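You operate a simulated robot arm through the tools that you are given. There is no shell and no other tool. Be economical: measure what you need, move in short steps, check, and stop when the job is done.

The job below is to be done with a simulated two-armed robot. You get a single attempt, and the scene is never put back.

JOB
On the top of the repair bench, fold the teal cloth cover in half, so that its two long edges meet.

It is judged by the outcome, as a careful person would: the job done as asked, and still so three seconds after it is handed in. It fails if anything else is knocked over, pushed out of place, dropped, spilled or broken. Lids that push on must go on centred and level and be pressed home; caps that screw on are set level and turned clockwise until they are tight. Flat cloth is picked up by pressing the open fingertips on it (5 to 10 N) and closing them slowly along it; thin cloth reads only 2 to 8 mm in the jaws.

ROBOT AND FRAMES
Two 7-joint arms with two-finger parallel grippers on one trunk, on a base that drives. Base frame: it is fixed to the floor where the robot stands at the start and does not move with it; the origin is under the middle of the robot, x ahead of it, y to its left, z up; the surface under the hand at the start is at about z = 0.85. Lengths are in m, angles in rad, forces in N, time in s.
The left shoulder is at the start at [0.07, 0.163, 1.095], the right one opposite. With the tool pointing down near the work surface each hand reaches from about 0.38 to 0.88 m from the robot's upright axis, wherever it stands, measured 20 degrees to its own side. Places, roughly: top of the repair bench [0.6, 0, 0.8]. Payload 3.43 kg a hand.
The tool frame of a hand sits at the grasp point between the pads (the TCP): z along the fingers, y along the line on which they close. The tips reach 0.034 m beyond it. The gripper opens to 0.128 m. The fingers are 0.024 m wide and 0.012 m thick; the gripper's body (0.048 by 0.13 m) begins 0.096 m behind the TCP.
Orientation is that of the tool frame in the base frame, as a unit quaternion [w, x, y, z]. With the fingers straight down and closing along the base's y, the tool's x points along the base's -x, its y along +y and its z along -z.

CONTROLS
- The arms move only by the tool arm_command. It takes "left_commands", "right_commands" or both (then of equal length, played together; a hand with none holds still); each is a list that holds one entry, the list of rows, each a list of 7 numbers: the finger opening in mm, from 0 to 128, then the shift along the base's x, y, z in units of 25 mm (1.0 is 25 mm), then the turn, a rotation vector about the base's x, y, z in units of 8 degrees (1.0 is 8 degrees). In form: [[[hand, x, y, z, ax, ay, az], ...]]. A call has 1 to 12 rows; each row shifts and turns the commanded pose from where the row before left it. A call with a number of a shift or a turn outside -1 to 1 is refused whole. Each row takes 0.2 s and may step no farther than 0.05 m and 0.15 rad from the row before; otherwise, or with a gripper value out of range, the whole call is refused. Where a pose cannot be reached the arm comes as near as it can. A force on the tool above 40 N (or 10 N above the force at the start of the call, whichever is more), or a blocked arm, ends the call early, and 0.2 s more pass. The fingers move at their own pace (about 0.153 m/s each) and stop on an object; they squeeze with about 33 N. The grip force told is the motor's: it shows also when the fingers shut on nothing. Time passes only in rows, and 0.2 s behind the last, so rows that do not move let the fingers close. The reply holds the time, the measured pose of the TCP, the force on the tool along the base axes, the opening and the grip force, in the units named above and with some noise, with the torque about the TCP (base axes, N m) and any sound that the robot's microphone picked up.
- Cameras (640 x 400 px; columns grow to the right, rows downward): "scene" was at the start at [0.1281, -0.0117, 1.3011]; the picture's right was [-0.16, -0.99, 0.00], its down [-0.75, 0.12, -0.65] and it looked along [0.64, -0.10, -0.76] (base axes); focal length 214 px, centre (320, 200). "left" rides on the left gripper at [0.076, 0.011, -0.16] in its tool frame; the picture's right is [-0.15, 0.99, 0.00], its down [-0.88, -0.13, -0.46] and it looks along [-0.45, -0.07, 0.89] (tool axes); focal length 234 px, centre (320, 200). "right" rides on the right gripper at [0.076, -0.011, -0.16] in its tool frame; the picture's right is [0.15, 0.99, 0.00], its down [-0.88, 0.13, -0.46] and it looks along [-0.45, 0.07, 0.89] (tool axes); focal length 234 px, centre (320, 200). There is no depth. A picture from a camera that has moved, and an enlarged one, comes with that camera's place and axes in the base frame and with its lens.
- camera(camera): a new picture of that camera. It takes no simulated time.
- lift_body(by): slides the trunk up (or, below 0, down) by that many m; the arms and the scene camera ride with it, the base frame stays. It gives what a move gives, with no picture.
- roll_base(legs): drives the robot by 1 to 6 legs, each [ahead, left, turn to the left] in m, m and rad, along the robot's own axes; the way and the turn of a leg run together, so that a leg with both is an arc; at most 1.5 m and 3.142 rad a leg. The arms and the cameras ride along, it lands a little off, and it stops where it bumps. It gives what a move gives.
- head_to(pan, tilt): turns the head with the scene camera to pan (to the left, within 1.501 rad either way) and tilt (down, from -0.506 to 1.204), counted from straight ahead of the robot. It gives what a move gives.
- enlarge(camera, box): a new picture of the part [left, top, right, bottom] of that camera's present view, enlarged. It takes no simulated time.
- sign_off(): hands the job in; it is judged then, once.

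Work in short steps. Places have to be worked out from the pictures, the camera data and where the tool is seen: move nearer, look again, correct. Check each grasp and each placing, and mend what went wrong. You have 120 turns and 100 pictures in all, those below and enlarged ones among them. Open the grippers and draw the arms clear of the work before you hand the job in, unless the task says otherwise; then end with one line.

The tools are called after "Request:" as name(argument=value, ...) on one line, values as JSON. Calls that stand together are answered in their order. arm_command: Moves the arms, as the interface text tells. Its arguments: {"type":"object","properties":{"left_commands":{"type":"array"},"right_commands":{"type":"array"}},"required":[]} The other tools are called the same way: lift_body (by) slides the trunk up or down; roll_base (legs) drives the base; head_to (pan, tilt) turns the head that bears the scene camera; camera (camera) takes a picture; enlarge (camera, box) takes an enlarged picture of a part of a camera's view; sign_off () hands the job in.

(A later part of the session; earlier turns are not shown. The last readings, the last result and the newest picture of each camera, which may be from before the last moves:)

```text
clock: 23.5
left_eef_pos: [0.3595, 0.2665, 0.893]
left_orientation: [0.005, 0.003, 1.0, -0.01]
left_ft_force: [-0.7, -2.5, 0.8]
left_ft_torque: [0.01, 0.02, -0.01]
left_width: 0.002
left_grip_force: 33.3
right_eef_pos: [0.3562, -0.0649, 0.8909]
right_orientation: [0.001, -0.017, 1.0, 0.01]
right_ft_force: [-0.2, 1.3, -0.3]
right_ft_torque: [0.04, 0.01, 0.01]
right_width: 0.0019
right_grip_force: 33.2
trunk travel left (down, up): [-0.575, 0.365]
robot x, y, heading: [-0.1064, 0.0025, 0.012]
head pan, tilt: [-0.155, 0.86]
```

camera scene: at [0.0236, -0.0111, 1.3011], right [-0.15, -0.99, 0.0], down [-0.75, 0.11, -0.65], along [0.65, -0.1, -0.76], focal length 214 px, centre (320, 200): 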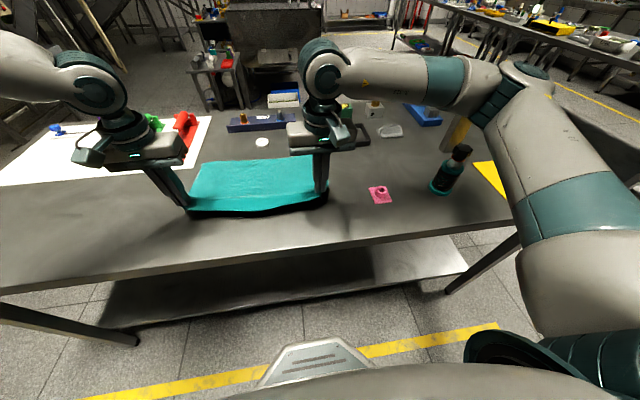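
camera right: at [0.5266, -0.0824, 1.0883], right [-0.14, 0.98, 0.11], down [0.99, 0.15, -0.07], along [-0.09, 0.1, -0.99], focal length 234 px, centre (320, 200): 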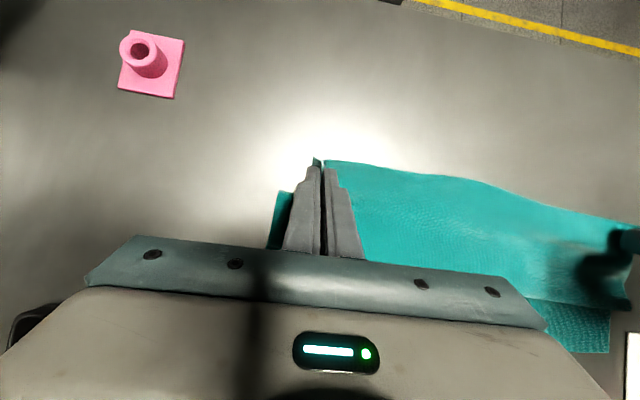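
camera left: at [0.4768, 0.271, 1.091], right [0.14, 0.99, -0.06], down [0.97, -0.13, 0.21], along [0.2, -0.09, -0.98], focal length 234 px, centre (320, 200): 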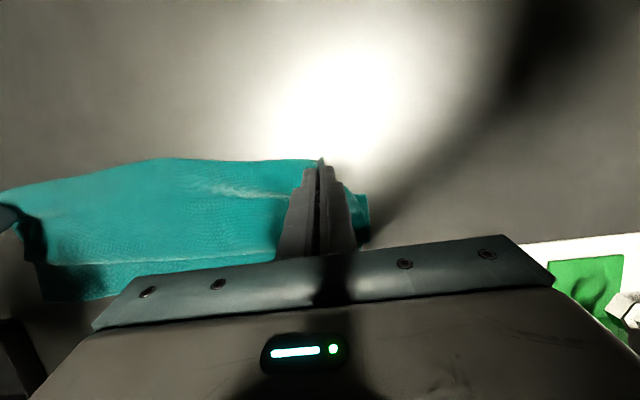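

I open the fingers slowly just above the bench and rise clear.

Request:
arm_command(left_commands=[[[0, 0, 0, -0.16, 0, 0, 0], [5, 0, 0, 0, 0, 0, 0], [12, 0, 0, 0, 0, 0, 0], [20, 0, 0, 0, 0, 0, 0], [30, 0, 0, 0, 0, 0, 0], [30, 0, 0, 0.5, 0, 0, 0], [30, 0, 0, 1, 0, 0, 0], [30, 0, 0, 1, 0, 0, 0], [30, 0, 0, 1, 0, 0, 0]]], right_commands=[[[0, 0, 0, -0.1, 0, 0, 0], [5, 0, 0, 0, 0, 0, 0], [12, 0, 0, 0, 0, 0, 0], [20, 0, 0, 0, 0, 0, 0], [30, 0, 0, 0, 0, 0, 0], [30, 0, 0, 0.5, 0, 0, 0], [30, 0, 0, 1, 0, 0, 0], [30, 0, 0, 1, 0, 0, 0], [30, 0, 0, 1, 0, 0, 0]]])

Request:
camera(camera="scene")

Request:
camera(camera="left")

Request:
camera(camera="right")

```text
clock: 25.5
left_eef_pos: [0.358, 0.2668, 0.9764]
left_orientation: [0.004, 0.002, 1.0, -0.011]
left_ft_force: [-0.9, 0.0, 1.0]
left_ft_torque: [0.01, -0.01, 0.01]
left_width: 0.0302
left_grip_force: 0.0
right_eef_pos: [0.3551, -0.0658, 0.979]
right_orientation: [0.001, -0.017, 1.0, 0.009]
right_ft_force: [-0.9, -0.1, 0.3]
right_ft_torque: [0.01, -0.03, -0.04]
right_width: 0.0299
right_grip_force: 0.1
trunk travel left (down, up): [-0.575, 0.365]
robot x, y, heading: [-0.1056, 0.0001, 0.007]
head pan, tilt: [-0.155, 0.86]
```

```text
69 pictures are left
camera scene: at [0.0232, -0.0111, 1.3011], right [-0.15, -0.99, 0.0], down [-0.75, 0.11, -0.65], along [0.65, -0.1, -0.76], focal length 214 px, centre (320, 200)
```

scene: 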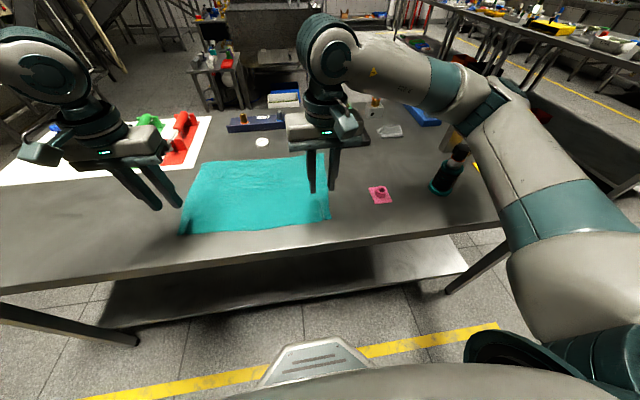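

```text
68 pictures are left
camera left: at [0.2813, 0.2811, 1.1341], right [0.15, 0.99, -0.02], down [0.88, -0.13, 0.47], along [0.46, -0.09, -0.88], focal length 234 px, centre (320, 200)
```

left: 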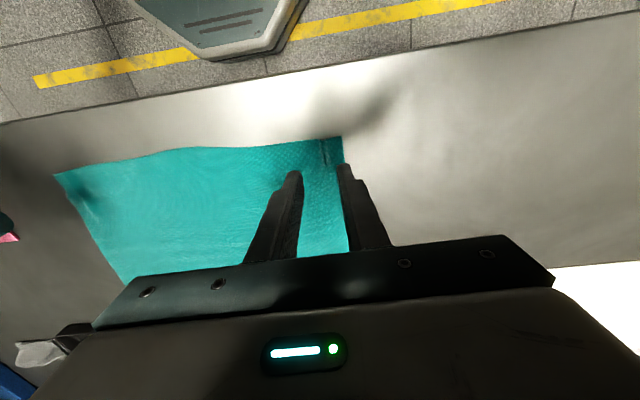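

```text
67 pictures are left
camera right: at [0.2805, -0.0836, 1.1386], right [-0.18, 0.98, 0.02], down [0.87, 0.15, 0.46], along [0.45, 0.1, -0.89], focal length 234 px, centre (320, 200)
```

right: 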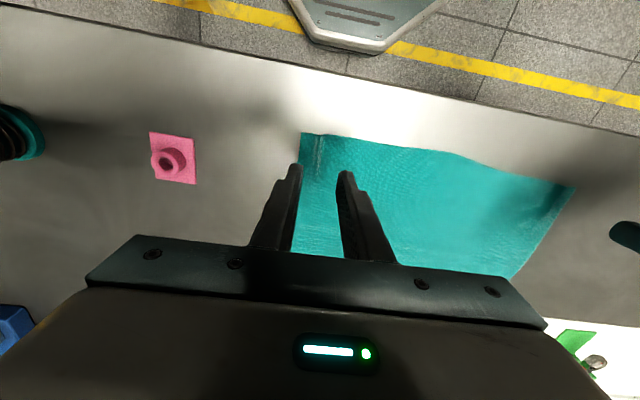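

The cloth went back flat and springy. Now I move both hands above the far corners.

Request:
arm_command(left_commands=[[[30, 0.95, -0.04, 0.1, 0, 0, 0], [30, 0.95, -0.04, 0, 0, 0, 0], [30, 0.95, -0.04, 0, 0, 0, 0], [30, 0.95, -0.04, 0, 0, 0, 0], [30, 0.95, -0.04, 0, 0, 0, 0], [30, 0.95, -0.04, 0, 0, 0, 0], [30, 0.95, -0.04, 0, 0, 0, 0], [30, 0.95, -0.04, 0, 0, 0, 0], [30, 0.95, -0.04, 0, 0, 0, 0], [30, 0.95, -0.04, 0, 0, 0, 0], [30, 0.95, 0, 0, 0, 0, 0], [30, 0, 0, 0, 0, 0, 0]]], right_commands=[[[30, 0.91, -0.04, 0.1, 0, 0, 0], [30, 0.91, -0.04, 0, 0, 0, 0], [30, 0.91, -0.04, 0, 0, 0, 0], [30, 0.91, -0.04, 0, 0, 0, 0], [30, 0.91, -0.04, 0, 0, 0, 0], [30, 0.91, -0.04, 0, 0, 0, 0], [30, 0.91, -0.04, 0, 0, 0, 0], [30, 0.91, -0.04, 0, 0, 0, 0], [30, 0.91, -0.04, 0, 0, 0, 0], [30, 0.91, -0.04, 0, 0, 0, 0], [30, 0.91, 0, 0, 0, 0, 0], [30, 0, 0, 0, 0, 0, 0]]])

Request:
camera(camera="left")

Request:
camera(camera="right")

Request:
camera(camera="scene")

```text
clock: 28.1
left_eef_pos: [0.602, 0.2698, 0.9784]
left_orientation: [0.004, 0.003, 1.0, -0.011]
left_ft_force: [-0.3, 0.0, -0.2]
left_ft_torque: [0.01, -0.03, 0.0]
left_width: 0.0302
left_grip_force: 0.1
left hand out of reach, approached as far as the arm can: row 10, 11
right_eef_pos: [0.6072, -0.0771, 0.9785]
right_orientation: [0.001, -0.017, 1.0, 0.009]
right_ft_force: [-0.2, -0.2, 0.5]
right_ft_torque: [0.02, 0.0, 0.0]
right_width: 0.0298
right_grip_force: 0.0
trunk travel left (down, up): [-0.575, 0.365]
robot x, y, heading: [-0.1015, -0.0004, 0.005]
head pan, tilt: [-0.155, 0.86]
```

```text
66 pictures are left
camera left: at [0.5251, 0.2844, 1.1378], right [0.15, 0.99, -0.02], down [0.88, -0.13, 0.47], along [0.46, -0.09, -0.88], focal length 234 px, centre (320, 200)
```

left: 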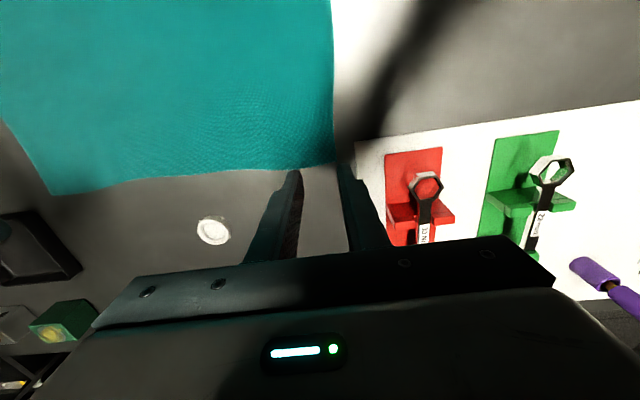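

```text
65 pictures are left
camera right: at [0.5326, -0.0952, 1.1383], right [-0.18, 0.98, 0.02], down [0.87, 0.15, 0.46], along [0.45, 0.1, -0.89], focal length 234 px, centre (320, 200)
```

right: 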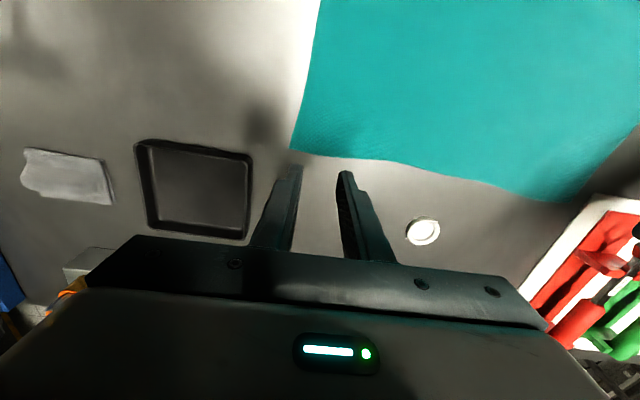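

```text
64 pictures are left
camera scene: at [0.0247, -0.0116, 1.301], right [-0.15, -0.99, 0.0], down [-0.75, 0.11, -0.65], along [0.65, -0.1, -0.76], focal length 214 px, centre (320, 200)
```

scene: 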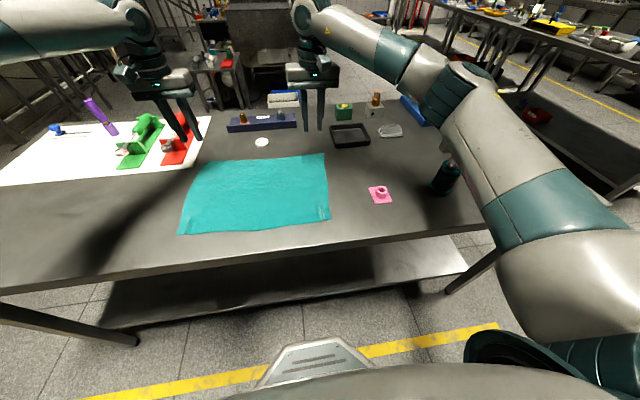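

Corners: FL ≈(.625,.284), FR ≈(.614,-.111). The left arm is at its reach limit, so I draw the hands back 0.1 m and drive the base forward 0.1 m.

Request:
arm_command(left_commands=[[[30, -0.8, -0.18, 0, 0, 0, 0], [30, -0.8, -0.18, 0, 0, 0, 0], [30, -0.8, -0.18, 0, 0, 0, 0], [30, -0.8, 0, 0, 0, 0, 0], [30, 0, 0, 0, 0, 0, 0]]], right_commands=[[[30, -1, 0, 0, 0, 0, 0], [30, -1, 0, 0, 0, 0, 0], [30, -1, 0, 0, 0, 0, 0], [30, -1, 0, 0, 0, 0, 0], [30, 0, 0, 0, 0, 0, 0]]])

Request:
roll_base(legs=[[0.1, 0, 0]])

Request:
camera(camera="left")

Request:
camera(camera="right")

```text
clock: 29.3
left_eef_pos: [0.5215, 0.2556, 0.976]
left_orientation: [0.003, 0.002, 1.0, -0.011]
left_ft_force: [-0.2, 0.4, 0.8]
left_ft_torque: [-0.01, 0.03, -0.01]
left_width: 0.0299
left_grip_force: 0.0
right_eef_pos: [0.51, -0.0759, 0.9775]
right_orientation: [0.0, -0.017, 1.0, 0.009]
right_ft_force: [0.6, 0.1, -0.7]
right_ft_torque: [-0.02, 0.02, 0.01]
right_width: 0.03
right_grip_force: 0.0
trunk travel left (down, up): [-0.575, 0.365]
robot x, y, heading: [-0.1049, -0.0034, 0.002]
head pan, tilt: [-0.155, 0.86]
```

```text
clock: 30.4
left_eef_pos: [0.6213, 0.2564, 0.9778]
left_orientation: [0.003, 0.003, 1.0, -0.01]
left_ft_force: [0.2, -0.5, 0.6]
left_ft_torque: [-0.02, 0.0, -0.03]
left_width: 0.0302
left_grip_force: 0.1
right_eef_pos: [0.6084, -0.075, 0.9786]
right_orientation: [0.0, -0.017, 1.0, 0.01]
right_ft_force: [0.5, -0.1, 0.0]
right_ft_torque: [0.02, 0.0, 0.02]
right_width: 0.03
right_grip_force: 0.1
trunk travel left (down, up): [-0.575, 0.365]
robot x, y, heading: [-0.0032, -0.0018, 0.0]
head pan, tilt: [-0.155, 0.86]
```

```text
63 pictures are left
camera left: at [0.5439, 0.2698, 1.1362], right [0.15, 0.99, -0.02], down [0.88, -0.13, 0.46], along [0.46, -0.09, -0.89], focal length 234 px, centre (320, 200)
```

left: 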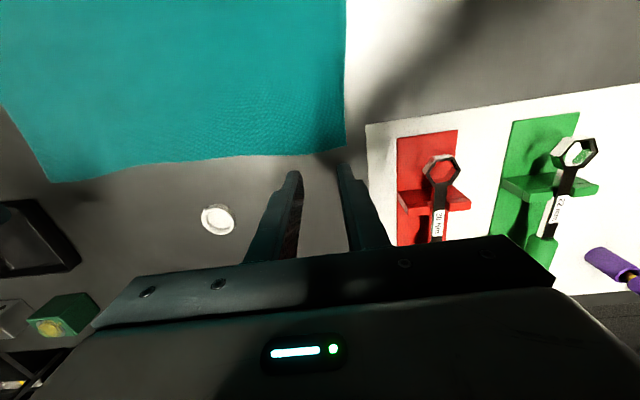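

```text
62 pictures are left
camera right: at [0.5337, -0.0944, 1.1376], right [-0.18, 0.98, 0.02], down [0.88, 0.15, 0.46], along [0.45, 0.1, -0.89], focal length 234 px, centre (320, 200)
```

right: 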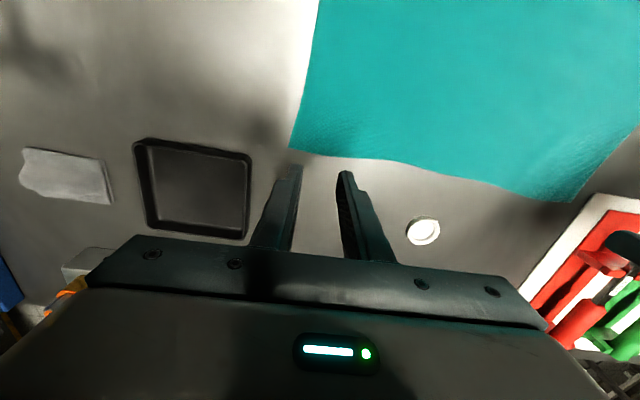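

Hands are nearly right. With small corrections I descend to just above the cloth and look.

Request:
arm_command(left_commands=[[[30, -0.24, -0.12, -0.8, 0, 0, 0], [30, 0, 0, -0.8, 0, 0, 0], [30, 0, 0, -0.8, 0, 0, 0], [30, 0, 0, -0.8, 0, 0, 0], [30, 0, 0, 0, 0, 0, 0]]], right_commands=[[[30, -0.04, -0.16, -0.8, 0, 0, 0], [30, 0, 0, -0.8, 0, 0, 0], [30, 0, 0, -0.8, 0, 0, 0], [30, 0, 0, -0.8, 0, 0, 0], [30, 0, 0, 0, 0, 0, 0]]])

Request:
camera(camera="left")

Request:
camera(camera="right")

```text
clock: 31.6
left_eef_pos: [0.6128, 0.2521, 0.8964]
left_orientation: [0.004, 0.002, 1.0, -0.01]
left_ft_force: [-0.8, -0.2, 0.3]
left_ft_torque: [0.0, -0.03, 0.02]
left_width: 0.0301
left_grip_force: 0.0
right_eef_pos: [0.6056, -0.0784, 0.8977]
right_orientation: [0.002, -0.018, 1.0, 0.01]
right_ft_force: [0.0, 0.7, 0.9]
right_ft_torque: [-0.01, -0.02, -0.02]
right_width: 0.0302
right_grip_force: 0.1
trunk travel left (down, up): [-0.575, 0.365]
robot x, y, heading: [-0.0059, 0.0022, 0.006]
head pan, tilt: [-0.155, 0.86]
```

```text
61 pictures are left
camera left: at [0.537, 0.2658, 1.0549], right [0.15, 0.99, -0.02], down [0.88, -0.13, 0.47], along [0.46, -0.09, -0.88], focal length 234 px, centre (320, 200)
```

left: 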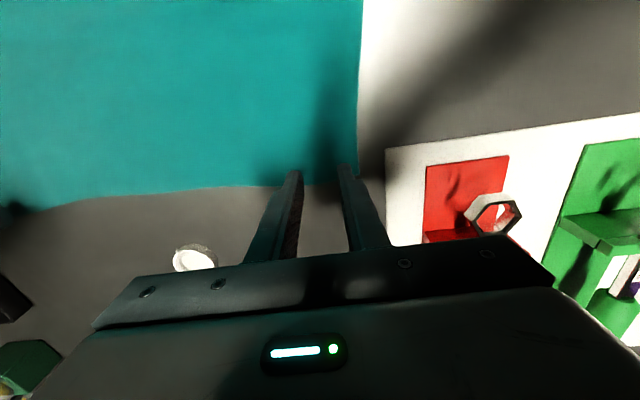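

```text
60 pictures are left
camera right: at [0.5306, -0.0963, 1.0582], right [-0.18, 0.98, 0.02], down [0.87, 0.15, 0.46], along [0.45, 0.1, -0.89], focal length 234 px, centre (320, 200)
```

right: 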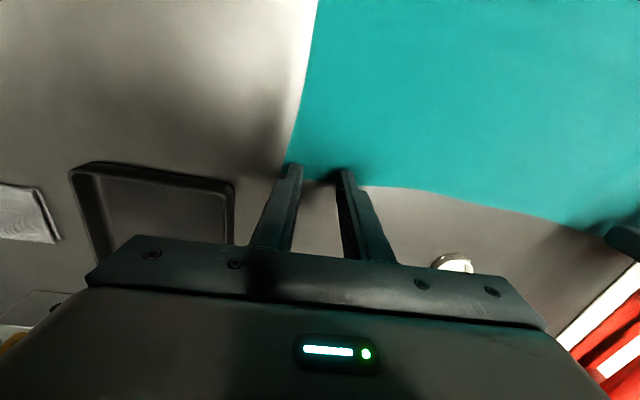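

Left edge is at x≈.627 and right at ≈.611, so overlap is good. I lower to near contact.

Request:
arm_command(left_commands=[[[30, 0.14, 0.06, -0.2, 0, 0, 0], [30, 0, 0, -0.12, 0, 0, 0], [30, 0, 0, 0, 0, 0, 0], [30, 0, 0, 0, 0, 0, 0]]], right_commands=[[[30, 0, 0, -0.25, 0, 0, 0], [30, 0, 0, -0.18, 0, 0, 0], [30, 0, 0, 0, 0, 0, 0], [30, 0, 0, 0, 0, 0, 0]]])

```text
clock: 32.6
left_eef_pos: [0.6179, 0.2544, 0.8875]
left_orientation: [0.003, 0.002, 1.0, -0.011]
left_ft_force: [-0.1, 0.3, 0.3]
left_ft_torque: [0.02, 0.04, 0.0]
left_width: 0.0298
left_grip_force: 0.0
right_eef_pos: [0.608, -0.0802, 0.8867]
right_orientation: [0.0, -0.018, 1.0, 0.01]
right_ft_force: [-0.3, -0.3, -0.2]
right_ft_torque: [-0.01, -0.02, 0.0]
right_width: 0.0302
right_grip_force: 0.1
trunk travel left (down, up): [-0.575, 0.365]
robot x, y, heading: [-0.0071, 0.0014, 0.006]
head pan, tilt: [-0.155, 0.86]
```

Still no contact. I go down about 2 mm more.

Request:
arm_command(left_commands=[[[30, 0, 0, -0.06, 0, 0, 0], [30, 0, 0, -0.03, 0, 0, 0], [30, 0, 0, 0, 0, 0, 0]]], right_commands=[[[30, 0, 0, -0.06, 0, 0, 0], [30, 0, 0, -0.03, 0, 0, 0], [30, 0, 0, 0, 0, 0, 0]]])

```text
clock: 33.4
left_eef_pos: [0.6156, 0.2547, 0.8869]
left_orientation: [0.005, 0.003, 1.0, -0.011]
left_ft_force: [0.5, 0.3, 0.2]
left_ft_torque: [0.01, 0.01, -0.01]
left_width: 0.0298
left_grip_force: 0.1
right_eef_pos: [0.6071, -0.0813, 0.8857]
right_orientation: [0.003, -0.017, 1.0, 0.009]
right_ft_force: [2.6, 0.1, 14.3]
right_ft_torque: [-0.36, -0.06, 0.02]
right_width: 0.0299
right_grip_force: 0.6
trunk travel left (down, up): [-0.575, 0.365]
robot x, y, heading: [-0.0041, -0.0031, 0.008]
head pan, tilt: [-0.155, 0.86]
```

The right presses 14 N with a small roll, the left isn't touching. I correct the ~1° rolls and trim the heights.

Request:
arm_command(left_commands=[[[30, 0, 0, -0.04, 0.15, 0, 0], [30, 0, 0, -0.03, 0, 0, 0], [30, 0, 0, 0, 0, 0, 0]]], right_commands=[[[30, 0, 0, 0.03, -0.14, 0, 0], [30, 0, 0, 0, 0, 0, 0], [30, 0, 0, 0, 0, 0, 0]]])

```text
clock: 34.2
left_eef_pos: [0.6152, 0.2534, 0.8858]
left_orientation: [0.005, 0.003, 1.0, -0.001]
left_ft_force: [0.0, 1.1, 2.6]
left_ft_torque: [0.01, -0.01, 0.01]
left_width: 0.03
left_grip_force: 0.1
right_eef_pos: [0.6056, -0.0803, 0.8859]
right_orientation: [0.001, -0.019, 1.0, -0.001]
right_ft_force: [-0.7, 1.3, 8.2]
right_ft_torque: [0.02, 0.03, -0.01]
right_width: 0.0296
right_grip_force: 0.2
trunk travel left (down, up): [-0.575, 0.365]
robot x, y, heading: [-0.0087, 0.0011, 0.005]
head pan, tilt: [-0.155, 0.86]
```

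Right 8 N, left 2.6 N. I lower the left 0.7 mm and close slowly.

Request:
arm_command(left_commands=[[[27, 0, 0, -0.03, 0, 0, 0], [24, 0, 0, 0, 0, 0, 0], [21, 0, 0, 0, 0, 0, 0], [18, 0, 0, 0, 0, 0, 0], [15, 0, 0, 0, 0, 0, 0], [12, 0, 0, 0, 0, 0, 0], [9, 0, 0, 0, 0, 0, 0], [6, 0, 0, 0, 0, 0, 0], [3, 0, 0, 0, 0, 0, 0], [0, 0, 0, 0, 0, 0, 0], [0, 0, 0, 0, 0, 0, 0]]], right_commands=[[[27, 0, 0, 0, 0, 0, 0], [24, 0, 0, 0, 0, 0, 0], [21, 0, 0, 0, 0, 0, 0], [18, 0, 0, 0, 0, 0, 0], [15, 0, 0, 0, 0, 0, 0], [12, 0, 0, 0, 0, 0, 0], [9, 0, 0, 0, 0, 0, 0], [6, 0, 0, 0, 0, 0, 0], [3, 0, 0, 0, 0, 0, 0], [0, 0, 0, 0, 0, 0, 0], [0, 0, 0, 0, 0, 0, 0]]])

Request:
arm_command(left_commands=[[[0, 0, -0.2, 0.3, 0, 0, 0], [0, -0.1, -0.1, 0.6, 0, 0, 0], [0, -0.4, 0, 0.6, 0, 0, 0], [0, -0.4, 0, 0.6, 0, -1, 0], [0, 0, 0, 0, 0, 0, 0]]], right_commands=[[[0, 0, 0.2, 0.3, 0, 0, 0], [0, -0.1, 0.1, 0.6, 0, 0, 0], [0, -0.4, 0, 0.6, 0, 0, 0], [0, -0.4, 0, 0.6, 0, -1, 0], [0, 0, 0, 0, 0, 0, 0]]])

Request:
camera(camera="scene")

Request:
camera(camera="left")

Request:
camera(camera="right")

```text
clock: 36.6
left_eef_pos: [0.6155, 0.2543, 0.886]
left_orientation: [0.005, 0.003, 1.0, 0.0]
left_ft_force: [0.3, -1.4, 13.2]
left_ft_torque: [0.02, 0.07, -0.01]
left_width: 0.0021
left_grip_force: 33.1
right_eef_pos: [0.6063, -0.0809, 0.886]
right_orientation: [0.001, -0.017, 1.0, 0.0]
right_ft_force: [1.1, 0.3, 4.6]
right_ft_torque: [0.01, -0.02, -0.01]
right_width: 0.0
right_grip_force: 32.9
trunk travel left (down, up): [-0.575, 0.365]
robot x, y, heading: [-0.0069, -0.002, 0.004]
head pan, tilt: [-0.155, 0.86]
```

```text
clock: 37.8
left_eef_pos: [0.5953, 0.2477, 0.9346]
left_orientation: [0.073, 0.002, 0.997, 0.0]
left_ft_force: [1.4, -0.1, 0.0]
left_ft_torque: [-0.03, 0.04, 0.0]
left_width: 0.002
left_grip_force: 33.1
right_eef_pos: [0.5842, -0.0745, 0.9372]
right_orientation: [0.069, -0.018, 0.997, -0.002]
right_ft_force: [0.9, -0.2, -0.8]
right_ft_torque: [0.0, 0.05, -0.02]
right_width: 0.0001
right_grip_force: 33.2
trunk travel left (down, up): [-0.575, 0.365]
robot x, y, heading: [-0.0034, 0.0004, 0.005]
head pan, tilt: [-0.155, 0.86]
```

```text
59 pictures are left
camera scene: at [0.1255, -0.0103, 1.3007], right [-0.15, -0.99, 0.0], down [-0.75, 0.11, -0.65], along [0.64, -0.1, -0.76], focal length 214 px, centre (320, 200)
```

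scene: 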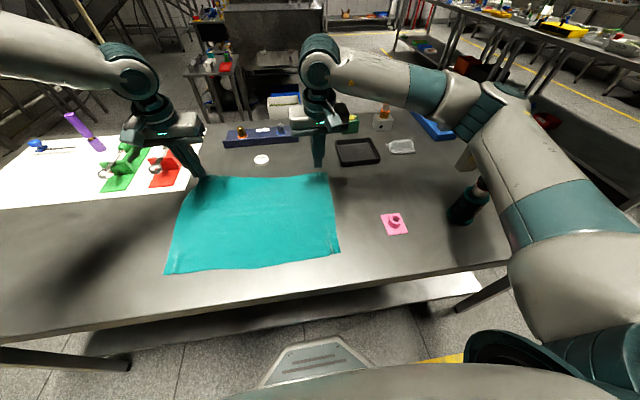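

```text
58 pictures are left
camera left: at [0.497, 0.2575, 1.0818], right [0.15, 0.99, 0.02], down [0.8, -0.14, 0.58], along [0.58, -0.07, -0.82], focal length 234 px, centre (320, 200)
```

left: 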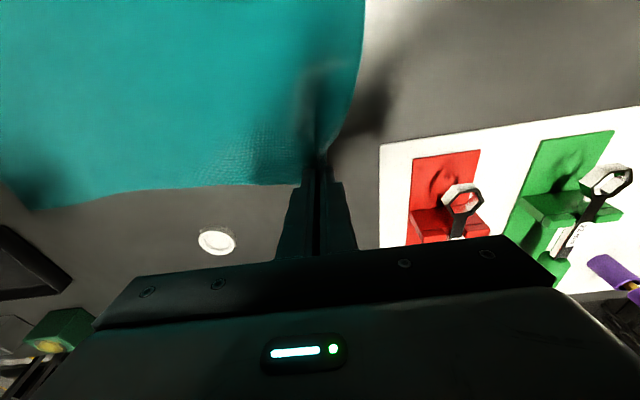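

```text
57 pictures are left
camera right: at [0.488, -0.0885, 1.0852], right [-0.18, 0.98, -0.03], down [0.8, 0.16, 0.57], along [0.57, 0.08, -0.82], focal length 234 px, centre (320, 200)
```

right: 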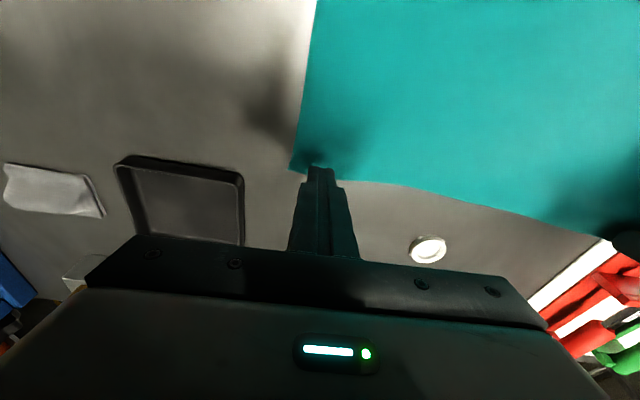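

The left holds the cloth (2 mm); the right slipped (0 mm). With the left holding still, I retry the right a little further onto the cloth.

Request:
arm_command(right_commands=[[[30, 0.35, -0.15, 0, 0, 0.5, 0], [30, 0.36, 0, -0.6, 0, 0.5, 0], [30, 0, 0, -0.6, 0, 0, 0], [30, 0, 0, -0.6, 0, 0, 0], [30, 0, 0, -0.15, 0, 0, 0], [30, 0, 0, 0, 0, 0, 0]]])

```text
clock: 39.2
left_eef_pos: [0.5929, 0.2473, 0.9353]
left_orientation: [0.073, 0.003, 0.997, 0.001]
left_ft_force: [-0.7, 0.3, 0.4]
left_ft_torque: [-0.04, -0.01, 0.03]
left_width: 0.0018
left_grip_force: 33.0
right_eef_pos: [0.6036, -0.079, 0.8906]
right_orientation: [0.0, -0.018, 1.0, -0.001]
right_ft_force: [0.5, -0.3, 0.0]
right_ft_torque: [0.0, 0.01, -0.03]
right_width: 0.0298
right_grip_force: 0.0
trunk travel left (down, up): [-0.575, 0.365]
robot x, y, heading: [-0.0067, 0.002, 0.014]
head pan, tilt: [-0.155, 0.86]
```

Request:
arm_command(right_commands=[[[30, 0, 0, -0.1, 0, 0, 0], [30, 0, 0, -0.08, 0, 0, 0], [30, 0, 0, -0.06, 0, 0, 0], [30, 0, 0, 0, 0, 0, 0], [30, 0, 0, 0, 0, 0, 0]]])

```text
clock: 40.4
left_eef_pos: [0.5918, 0.2471, 0.9371]
left_orientation: [0.074, 0.003, 0.997, 0.0]
left_ft_force: [-0.1, 0.6, -0.7]
left_ft_torque: [-0.05, 0.02, 0.01]
left_width: 0.0021
left_grip_force: 32.7
right_eef_pos: [0.6014, -0.0765, 0.8848]
right_orientation: [0.001, -0.017, 1.0, -0.001]
right_ft_force: [1.9, -2.9, 16.7]
right_ft_torque: [-0.13, -0.1, 0.05]
right_width: 0.0303
right_grip_force: 0.3
trunk travel left (down, up): [-0.575, 0.365]
robot x, y, heading: [-0.0017, -0.0017, 0.006]
head pan, tilt: [-0.155, 0.86]
```

The right presses about 17 N. I ease 0.5 mm and close slowly.

Request:
arm_command(right_commands=[[[28, 0, 0, 0.025, 0, 0, 0], [25, 0, 0, 0, 0, 0, 0], [22, 0, 0, 0, 0, 0, 0], [19, 0, 0, 0, 0, 0, 0], [16, 0, 0, 0, 0, 0, 0], [13, 0, 0, 0, 0, 0, 0], [10, 0, 0, 0, 0, 0, 0], [7, 0, 0, 0, 0, 0, 0], [4, 0, 0, 0, 0, 0, 0], [1, 0, 0, 0, 0, 0, 0], [0, 0, 0, 0, 0, 0, 0], [0, 0, 0, 0, 0, 0, 0]]])

```text
clock: 43.0
left_eef_pos: [0.5916, 0.2465, 0.9376]
left_orientation: [0.074, 0.002, 0.997, 0.001]
left_ft_force: [-0.3, -2.8, 0.0]
left_ft_torque: [-0.05, 0.02, 0.01]
left_width: 0.0022
left_grip_force: 33.4
right_eef_pos: [0.6018, -0.0768, 0.8847]
right_orientation: [0.002, -0.017, 1.0, 0.0]
right_ft_force: [0.2, 2.2, 21.9]
right_ft_torque: [0.05, -0.04, 0.01]
right_width: 0.0023
right_grip_force: 32.4
trunk travel left (down, up): [-0.575, 0.365]
robot x, y, heading: [-0.0022, -0.0035, 0.006]
head pan, tilt: [-0.155, 0.86]
```

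The right now holds 2.3 mm. I lift it to match the left.

Request:
arm_command(right_commands=[[[0, 0, 0.1, 0.4, 0, 0, 0], [0, -0.1, 0.1, 0.6, 0, 0, 0], [0, -0.3, 0, 0.6, 0, 0, 0], [0, -0.3, 0, 0.5, 0, -1, 0], [0, 0, 0, 0, 0, 0, 0]]])

Request:
camera(camera="scene")

Request:
camera(camera="right")

Request:
camera(camera="left")

```text
clock: 44.2
left_eef_pos: [0.5929, 0.2471, 0.9353]
left_orientation: [0.073, 0.003, 0.997, 0.001]
left_ft_force: [-0.7, 0.0, 1.2]
left_ft_torque: [0.02, 0.01, 0.0]
left_width: 0.0019
left_grip_force: 32.7
right_eef_pos: [0.586, -0.0721, 0.9362]
right_orientation: [0.071, -0.017, 0.997, -0.003]
right_ft_force: [1.1, 0.3, -0.3]
right_ft_torque: [-0.02, -0.01, -0.01]
right_width: 0.0021
right_grip_force: 33.1
trunk travel left (down, up): [-0.575, 0.365]
robot x, y, heading: [-0.0072, 0.0022, 0.006]
head pan, tilt: [-0.155, 0.86]
```

```text
56 pictures are left
camera scene: at [0.124, -0.0102, 1.3009], right [-0.15, -0.99, 0.0], down [-0.75, 0.11, -0.65], along [0.64, -0.1, -0.76], focal length 214 px, centre (320, 200)
```

scene: 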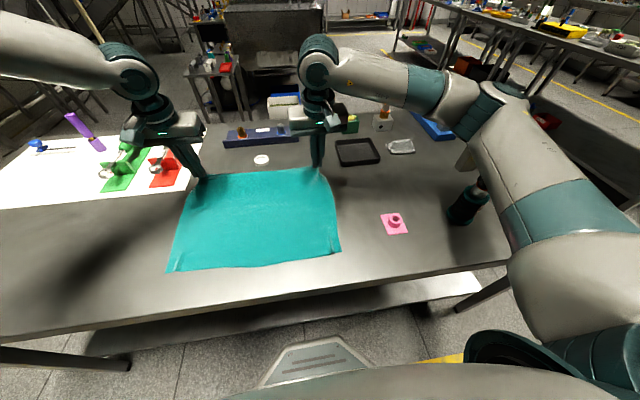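

```text
55 pictures are left
camera right: at [0.4896, -0.0867, 1.0845], right [-0.18, 0.98, -0.03], down [0.8, 0.16, 0.57], along [0.57, 0.08, -0.82], focal length 234 px, centre (320, 200)
```

right: 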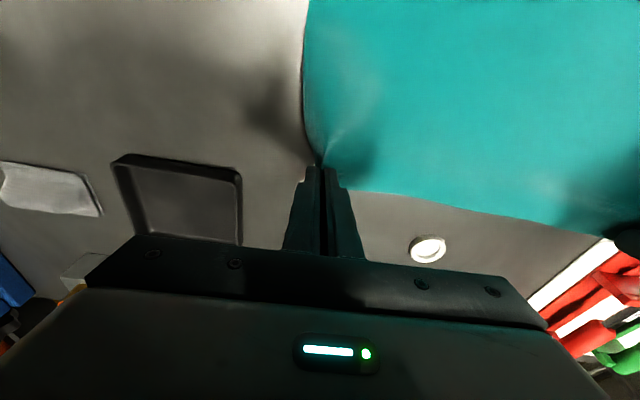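

```text
54 pictures are left
camera left: at [0.496, 0.2576, 1.0827], right [0.15, 0.99, 0.02], down [0.8, -0.14, 0.58], along [0.58, -0.07, -0.81], focal length 234 px, centre (320, 200)
```

left: 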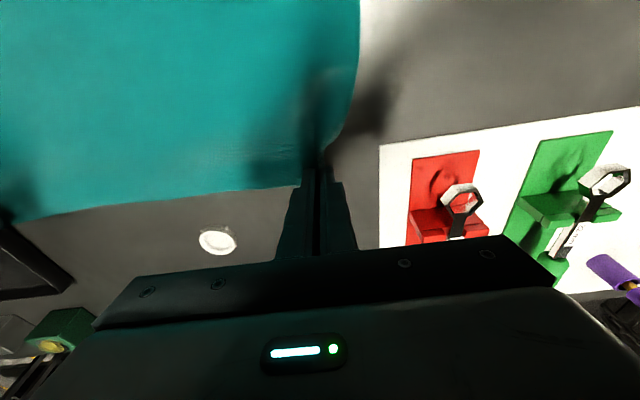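

Both corners are held. I raise the edge and tilt the fingers forward (pointing away), then bring it back by driving the base.

Request:
arm_command(left_commands=[[[0, -0.4, 0, 0.4, 0, -1, 0], [0, -0.4, 0, 0.35, 0, -1, 0], [0, -0.4, 0, 0.35, 0, -1, 0], [0, -0.4, 0, 0.3, 0, -1, 0], [0, 0, 0, 0, 0, 0, 0]]], right_commands=[[[0, -0.4, 0, 0.4, 0, -1, 0], [0, -0.4, 0, 0.35, 0, -1, 0], [0, -0.4, 0, 0.35, 0, -1, 0], [0, -0.4, 0, 0.3, 0, -1, 0], [0, 0, 0, 0, 0, 0, 0]]])

Request:
camera(camera="scene")

```text
clock: 45.4
left_eef_pos: [0.5545, 0.2483, 0.9693]
left_orientation: [0.346, 0.002, 0.938, 0.001]
left_ft_force: [0.4, 0.0, 0.5]
left_ft_torque: [-0.02, -0.02, -0.03]
left_width: 0.002
left_grip_force: 33.0
right_eef_pos: [0.5465, -0.0713, 0.9697]
right_orientation: [0.343, -0.016, 0.939, -0.007]
right_ft_force: [-0.3, 0.2, 0.1]
right_ft_torque: [-0.02, -0.01, 0.02]
right_width: 0.0021
right_grip_force: 32.2
trunk travel left (down, up): [-0.575, 0.365]
robot x, y, heading: [-0.0036, 0.0008, 0.01]
head pan, tilt: [-0.155, 0.86]
```

```text
53 pictures are left
camera scene: at [0.1239, -0.0112, 1.3009], right [-0.15, -0.99, 0.0], down [-0.75, 0.11, -0.65], along [0.64, -0.1, -0.76], focal length 214 px, centre (320, 200)
```

scene: 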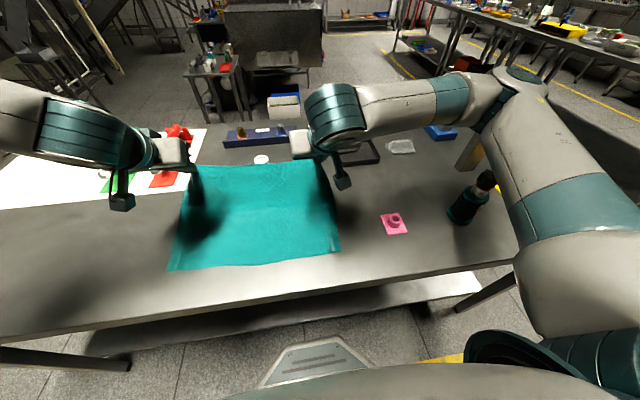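

Good, the tilt is 40° and the loads are low. I back the base 0.09 m to bring the edge over the fold line.

Request:
roll_base(legs=[[-0.09, 0, 0]])

Request:
arm_command(left_commands=[[[0, 0, 0, 0.2, 0, -1, 0], [0, 0, 0, 0, 0, -1, 0], [0, 0, 0, 0, 0, -1, 0], [0, 0, 0, 0, 0, 0, 0]]], right_commands=[[[0, 0, 0, 0.2, 0, -1, 0], [0, 0, 0, 0, 0, -1, 0], [0, 0, 0, 0, 0, -1, 0], [0, 0, 0, 0, 0, 0, 0]]])

Request:
camera(camera="scene")

```text
clock: 46.5
left_eef_pos: [0.4641, 0.2465, 0.9711]
left_orientation: [0.346, 0.004, 0.938, 0.0]
left_ft_force: [-0.1, 0.0, 0.0]
left_ft_torque: [0.0, 0.01, 0.03]
left_width: 0.0022
left_grip_force: 32.9
right_eef_pos: [0.4553, -0.0742, 0.9718]
right_orientation: [0.342, -0.015, 0.939, -0.007]
right_ft_force: [-0.3, 0.0, 0.1]
right_ft_torque: [-0.05, 0.0, 0.03]
right_width: 0.0022
right_grip_force: 32.7
trunk travel left (down, up): [-0.575, 0.365]
robot x, y, heading: [-0.0913, -0.0041, 0.003]
head pan, tilt: [-0.155, 0.86]
```

```text
clock: 47.5
left_eef_pos: [0.4977, 0.2466, 0.9737]
left_orientation: [0.533, 0.002, 0.846, 0.002]
left_ft_force: [-0.2, -0.3, 0.2]
left_ft_torque: [0.01, 0.02, 0.01]
left_width: 0.0018
left_grip_force: 33.3
left hand out of reach, approached as far as the arm can: row 2, 3
right_eef_pos: [0.4545, -0.0726, 0.9762]
right_orientation: [0.531, -0.014, 0.847, -0.009]
right_ft_force: [-0.3, -0.7, -0.3]
right_ft_torque: [-0.01, -0.04, -0.02]
right_width: 0.0019
right_grip_force: 33.1
trunk travel left (down, up): [-0.575, 0.365]
robot x, y, heading: [-0.0942, -0.0021, 0.005]
head pan, tilt: [-0.155, 0.86]
```

```text
52 pictures are left
camera scene: at [0.0323, -0.0118, 1.3012], right [-0.15, -0.99, 0.0], down [-0.75, 0.11, -0.65], along [0.65, -0.1, -0.76], focal length 214 px, centre (320, 200)
```

scene: 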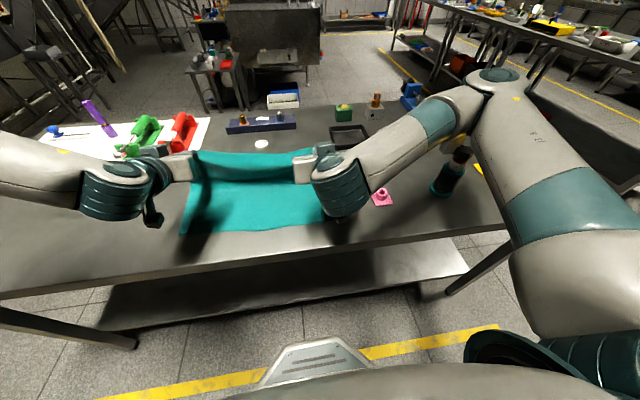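

Tilt is now 64°, but the left is at its near-reach limit. I move the right forward to match (easier reach), then back the base further.

Request:
arm_command(right_commands=[[[0, 0.8, 0, 0, 0, 0, 0], [0, 0.6, 0, 0, 0, 0, 0], [0, 0, 0, 0, 0, 0, 0]]])

Request:
roll_base(legs=[[-0.09, 0, 0]])

Request:
camera(camera="scene")

Request:
camera(camera="left")

Request:
camera(camera="right")

```text
clock: 48.3
left_eef_pos: [0.4978, 0.2469, 0.9752]
left_orientation: [0.533, 0.002, 0.846, 0.002]
left_ft_force: [-0.1, 0.4, 0.1]
left_ft_torque: [-0.01, 0.02, -0.02]
left_width: 0.002
left_grip_force: 33.3
right_eef_pos: [0.4884, -0.073, 0.9766]
right_orientation: [0.53, -0.014, 0.848, -0.01]
right_ft_force: [0.0, 0.4, -0.5]
right_ft_torque: [-0.03, -0.01, -0.02]
right_width: 0.002
right_grip_force: 33.2
trunk travel left (down, up): [-0.575, 0.365]
robot x, y, heading: [-0.0944, 0.0026, 0.006]
head pan, tilt: [-0.155, 0.86]
```

```text
clock: 49.4
left_eef_pos: [0.4089, 0.2469, 0.9737]
left_orientation: [0.533, 0.003, 0.846, 0.002]
left_ft_force: [0.1, 0.5, 0.5]
left_ft_torque: [0.01, 0.02, 0.01]
left_width: 0.0021
left_grip_force: 33.0
right_eef_pos: [0.3996, -0.0724, 0.9777]
right_orientation: [0.53, -0.014, 0.848, -0.01]
right_ft_force: [-0.2, -0.1, -0.2]
right_ft_torque: [0.0, -0.04, 0.01]
right_width: 0.0019
right_grip_force: 33.0
trunk travel left (down, up): [-0.575, 0.365]
robot x, y, heading: [-0.1894, -0.0011, 0.009]
head pan, tilt: [-0.155, 0.86]
```

```text
51 pictures are left
camera scene: at [-0.0563, -0.0117, 1.3011], right [-0.15, -0.99, 0.0], down [-0.75, 0.11, -0.65], along [0.65, -0.1, -0.76], focal length 214 px, centre (320, 200)
```

scene: 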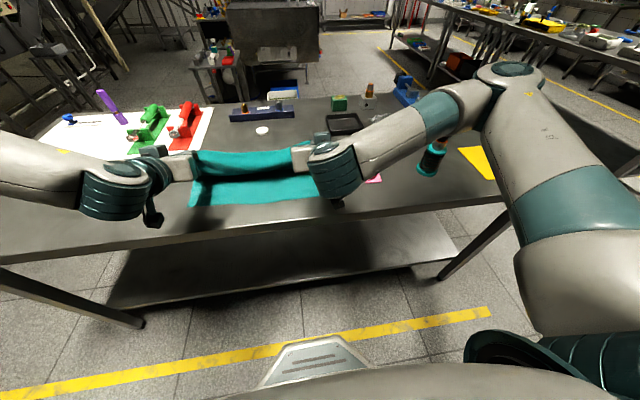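

```text
50 pictures are left
camera left: at [0.2326, 0.2572, 0.9754], right [0.07, 0.99, 0.14], down [-0.03, -0.14, 0.99], along [1.0, -0.07, 0.02], focal length 234 px, centre (320, 200)
```

left: 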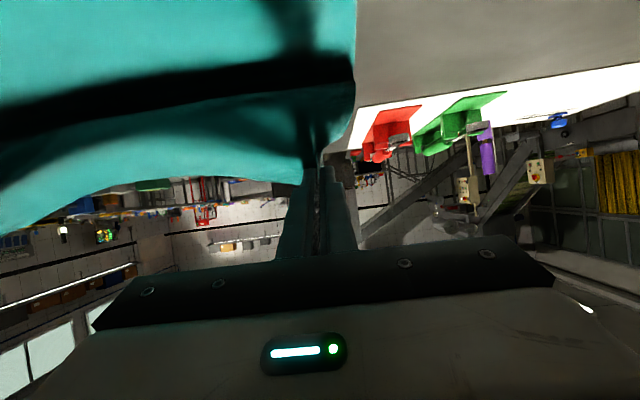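

```text
49 pictures are left
camera right: at [0.2234, -0.0868, 0.9801], right [-0.08, 0.98, -0.16], down [-0.03, 0.16, 0.99], along [1.0, 0.08, 0.01], focal length 234 px, centre (320, 200)
```

right: 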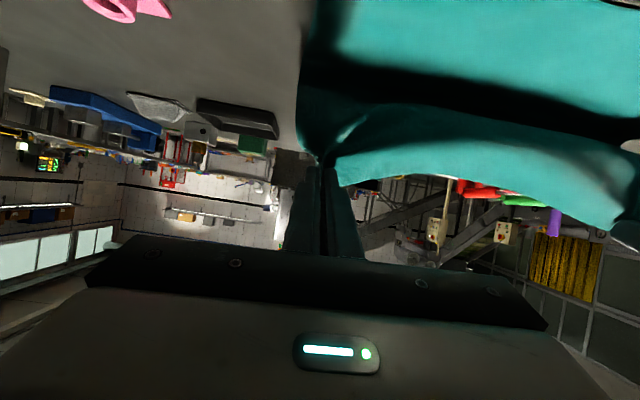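

The edge is over and looks good. To gain a bit more tilt and reach I push the arms forward 60 mm, then back the base 0.11 m.

Request:
arm_command(left_commands=[[[0, 0.8, 0, 0, 0, 0, 0], [0, 0.8, 0, 0, 0, 0, 0], [0, 0.8, 0, 0, 0, -1, 0], [0, 0, 0, 0, 0, 0, 0]]], right_commands=[[[0, 0.8, 0, 0, 0, 0, 0], [0, 0.8, 0, 0, 0, 0, 0], [0, 0.8, 0, -0.1, 0, -1, 0], [0, 0, 0, 0, 0, 0, 0]]])

Request:
roll_base(legs=[[-0.1, 0, 0]])

```text
clock: 50.4
left_eef_pos: [0.4675, 0.2468, 0.9757]
left_orientation: [0.591, 0.002, 0.807, 0.002]
left_ft_force: [-0.1, -1.0, -0.1]
left_ft_torque: [-0.01, 0.0, 0.02]
left_width: 0.0019
left_grip_force: 33.1
right_eef_pos: [0.458, -0.073, 0.974]
right_orientation: [0.589, -0.013, 0.808, -0.01]
right_ft_force: [0.6, -0.3, -0.1]
right_ft_torque: [0.02, 0.03, 0.01]
right_width: 0.0022
right_grip_force: 32.5
trunk travel left (down, up): [-0.575, 0.365]
robot x, y, heading: [-0.1879, 0.001, 0.006]
head pan, tilt: [-0.155, 0.86]
```

```text
clock: 51.6
left_eef_pos: [0.3703, 0.2451, 0.9739]
left_orientation: [0.591, 0.003, 0.807, 0.002]
left_ft_force: [0.2, -0.3, -0.6]
left_ft_torque: [0.02, 0.01, -0.06]
left_width: 0.0017
left_grip_force: 32.7
right_eef_pos: [0.3591, -0.0741, 0.9729]
right_orientation: [0.588, -0.012, 0.808, -0.012]
right_ft_force: [-0.1, -0.4, 0.5]
right_ft_torque: [-0.03, 0.02, 0.03]
right_width: 0.0021
right_grip_force: 33.1
trunk travel left (down, up): [-0.575, 0.365]
robot x, y, heading: [-0.2817, 0.0003, 0.003]
head pan, tilt: [-0.155, 0.86]
```

Tips are at about (.40,.114) with 72° tilt. I lower toward the near edge with a small +y shift.

Request:
arm_command(left_commands=[[[0, -0.1, 0.1, -0.7, 0, 0, 0], [0, -0.2, 0.1, -0.7, 0, 0, 0], [0, -0.25, 0.1, -0.7, 0, 0, 0], [0, -0.25, 0.1, -0.7, 0, 0, 0], [0, 0, 0, 0, 0, 0, 0]]], right_commands=[[[0, -0.1, 0.1, -0.7, 0, 0, 0], [0, -0.15, 0.1, -0.7, 0, 0, 0], [0, -0.2, 0.1, -0.7, 0, 0, 0], [0, -0.2, 0.1, -0.7, 0, 0, 0], [0, 0, 0, 0, 0, 0, 0]]])

Request:
camera(camera="scene")

Request:
enlarge(camera="scene", box=[140, 110, 380, 260])

Request:
camera(camera="left")

Request:
camera(camera="right")

```text
clock: 52.8
left_eef_pos: [0.3483, 0.2542, 0.9038]
left_orientation: [0.591, 0.003, 0.807, 0.001]
left_ft_force: [-0.2, 0.4, 0.1]
left_ft_torque: [0.01, 0.0, 0.03]
left_width: 0.0021
left_grip_force: 33.0
right_eef_pos: [0.3438, -0.064, 0.9015]
right_orientation: [0.588, -0.013, 0.808, -0.011]
right_ft_force: [-0.7, 0.0, -0.9]
right_ft_torque: [-0.03, 0.0, 0.01]
right_width: 0.002
right_grip_force: 32.9
trunk travel left (down, up): [-0.575, 0.365]
robot x, y, heading: [-0.2846, 0.0019, 0.004]
head pan, tilt: [-0.155, 0.86]
```

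```text
48 pictures are left
camera scene: at [-0.1553, -0.0128, 1.3011], right [-0.15, -0.99, 0.0], down [-0.75, 0.12, -0.65], along [0.65, -0.1, -0.76], focal length 214 px, centre (320, 200)
```

scene: 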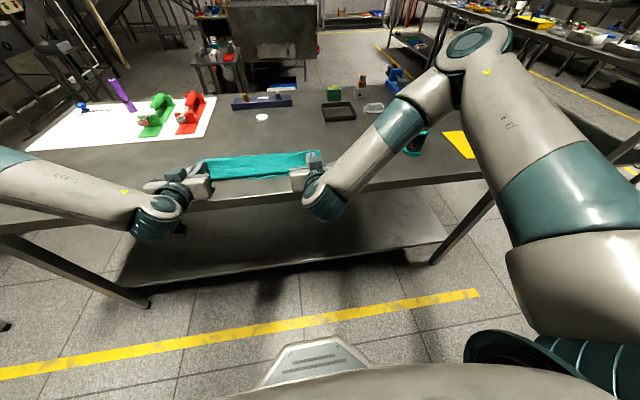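

```text
2.67 times, centred on (260, 185) of scene
camera zoom: at [-0.1553, -0.0128, 1.3011], right [-0.15, -0.99, 0.0], down [-0.75, 0.12, -0.65], along [0.65, -0.1, -0.76], focal length 572 px, centre (480, 240)
```

zoom: 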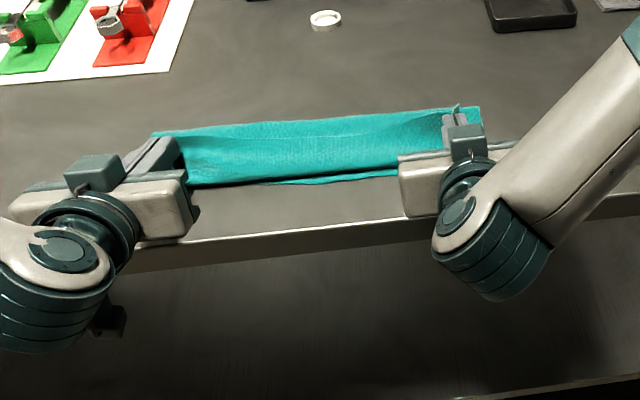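

```text
46 pictures are left
camera left: at [0.175, 0.2654, 0.8795], right [0.05, 0.99, 0.15], down [-0.17, -0.14, 0.98], along [0.98, -0.07, 0.16], focal length 234 px, centre (320, 200)
```

left: 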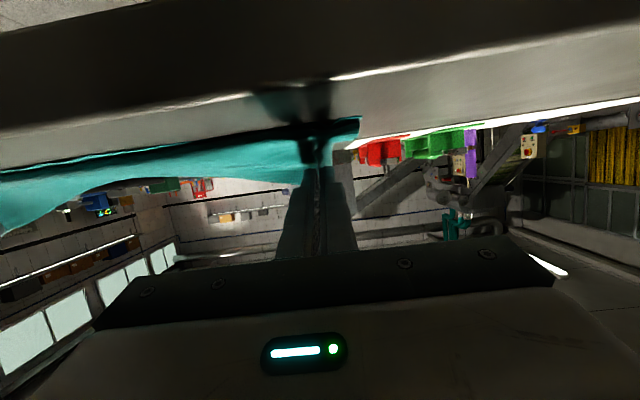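

```text
45 pictures are left
camera right: at [0.1687, -0.0781, 0.8804], right [-0.05, 0.98, -0.17], down [-0.16, 0.16, 0.97], along [0.99, 0.08, 0.15], focal length 234 px, centre (320, 200)
```

right: 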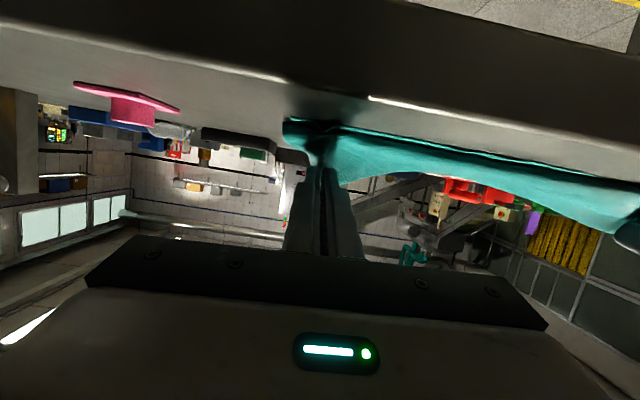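

The near edge hasn't moved (x≈.345) but the crease is at ≈.46, a bit short. I push the edge forward and lower it so the crease rolls outward, then look.

Request:
arm_command(left_commands=[[[0, 0.7, 0, -0.2, 0, 0, 0], [0, 0.7, 0, -0.2, 0, 0, 0], [0, 0.2, 0, -0.3, 0, 0, 0], [0, 0, 0, -0.2, 0, 0, 0], [0, 0, 0, 0, 0, 0, 0]]], right_commands=[[[0, 0.7, 0, -0.2, 0, 0, 0], [0, 0.7, 0, -0.2, 0, 0, 0], [0, 0.2, 0, -0.2, 0, 0, 0], [0, 0, 0, -0.2, 0, 0, 0], [0, 0, 0, 0, 0, 0, 0]]])

Request:
enlarge(camera="scene", box=[140, 110, 380, 260])

Request:
camera(camera="left")

```text
clock: 54.0
left_eef_pos: [0.3908, 0.2547, 0.881]
left_orientation: [0.59, 0.003, 0.807, 0.002]
left_ft_force: [-0.2, -1.1, -0.3]
left_ft_torque: [-0.02, -0.03, -0.03]
left_width: 0.0017
left_grip_force: 33.1
right_eef_pos: [0.3831, -0.0648, 0.8816]
right_orientation: [0.588, -0.013, 0.809, -0.011]
right_ft_force: [-0.3, 1.4, -0.6]
right_ft_torque: [-0.04, 0.0, -0.02]
right_width: 0.002
right_grip_force: 33.0
trunk travel left (down, up): [-0.575, 0.365]
robot x, y, heading: [-0.2848, -0.0011, 0.004]
head pan, tilt: [-0.155, 0.86]
```

```text
2.67 times, centred on (260, 185) of scene
camera zoom: at [-0.1551, -0.0126, 1.3011], right [-0.15, -0.99, 0.0], down [-0.75, 0.11, -0.65], along [0.64, -0.1, -0.76], focal length 572 px, centre (480, 240)
```

zoom: 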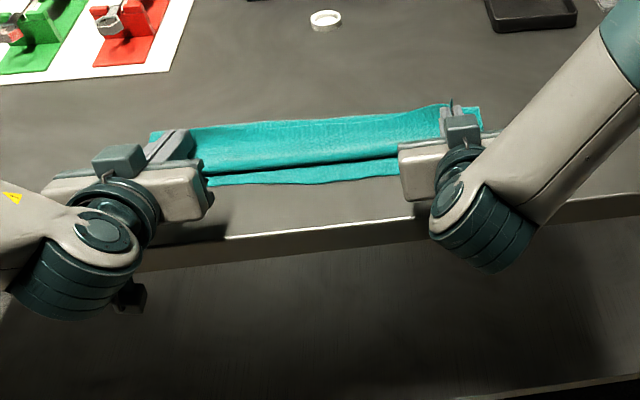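

```text
43 pictures are left
camera left: at [0.2161, 0.2661, 0.857], right [0.05, 0.99, 0.15], down [-0.17, -0.14, 0.98], along [0.98, -0.07, 0.16], focal length 234 px, centre (320, 200)
```

left: 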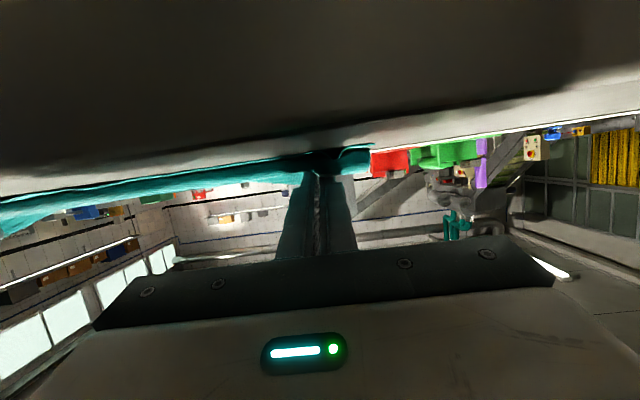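

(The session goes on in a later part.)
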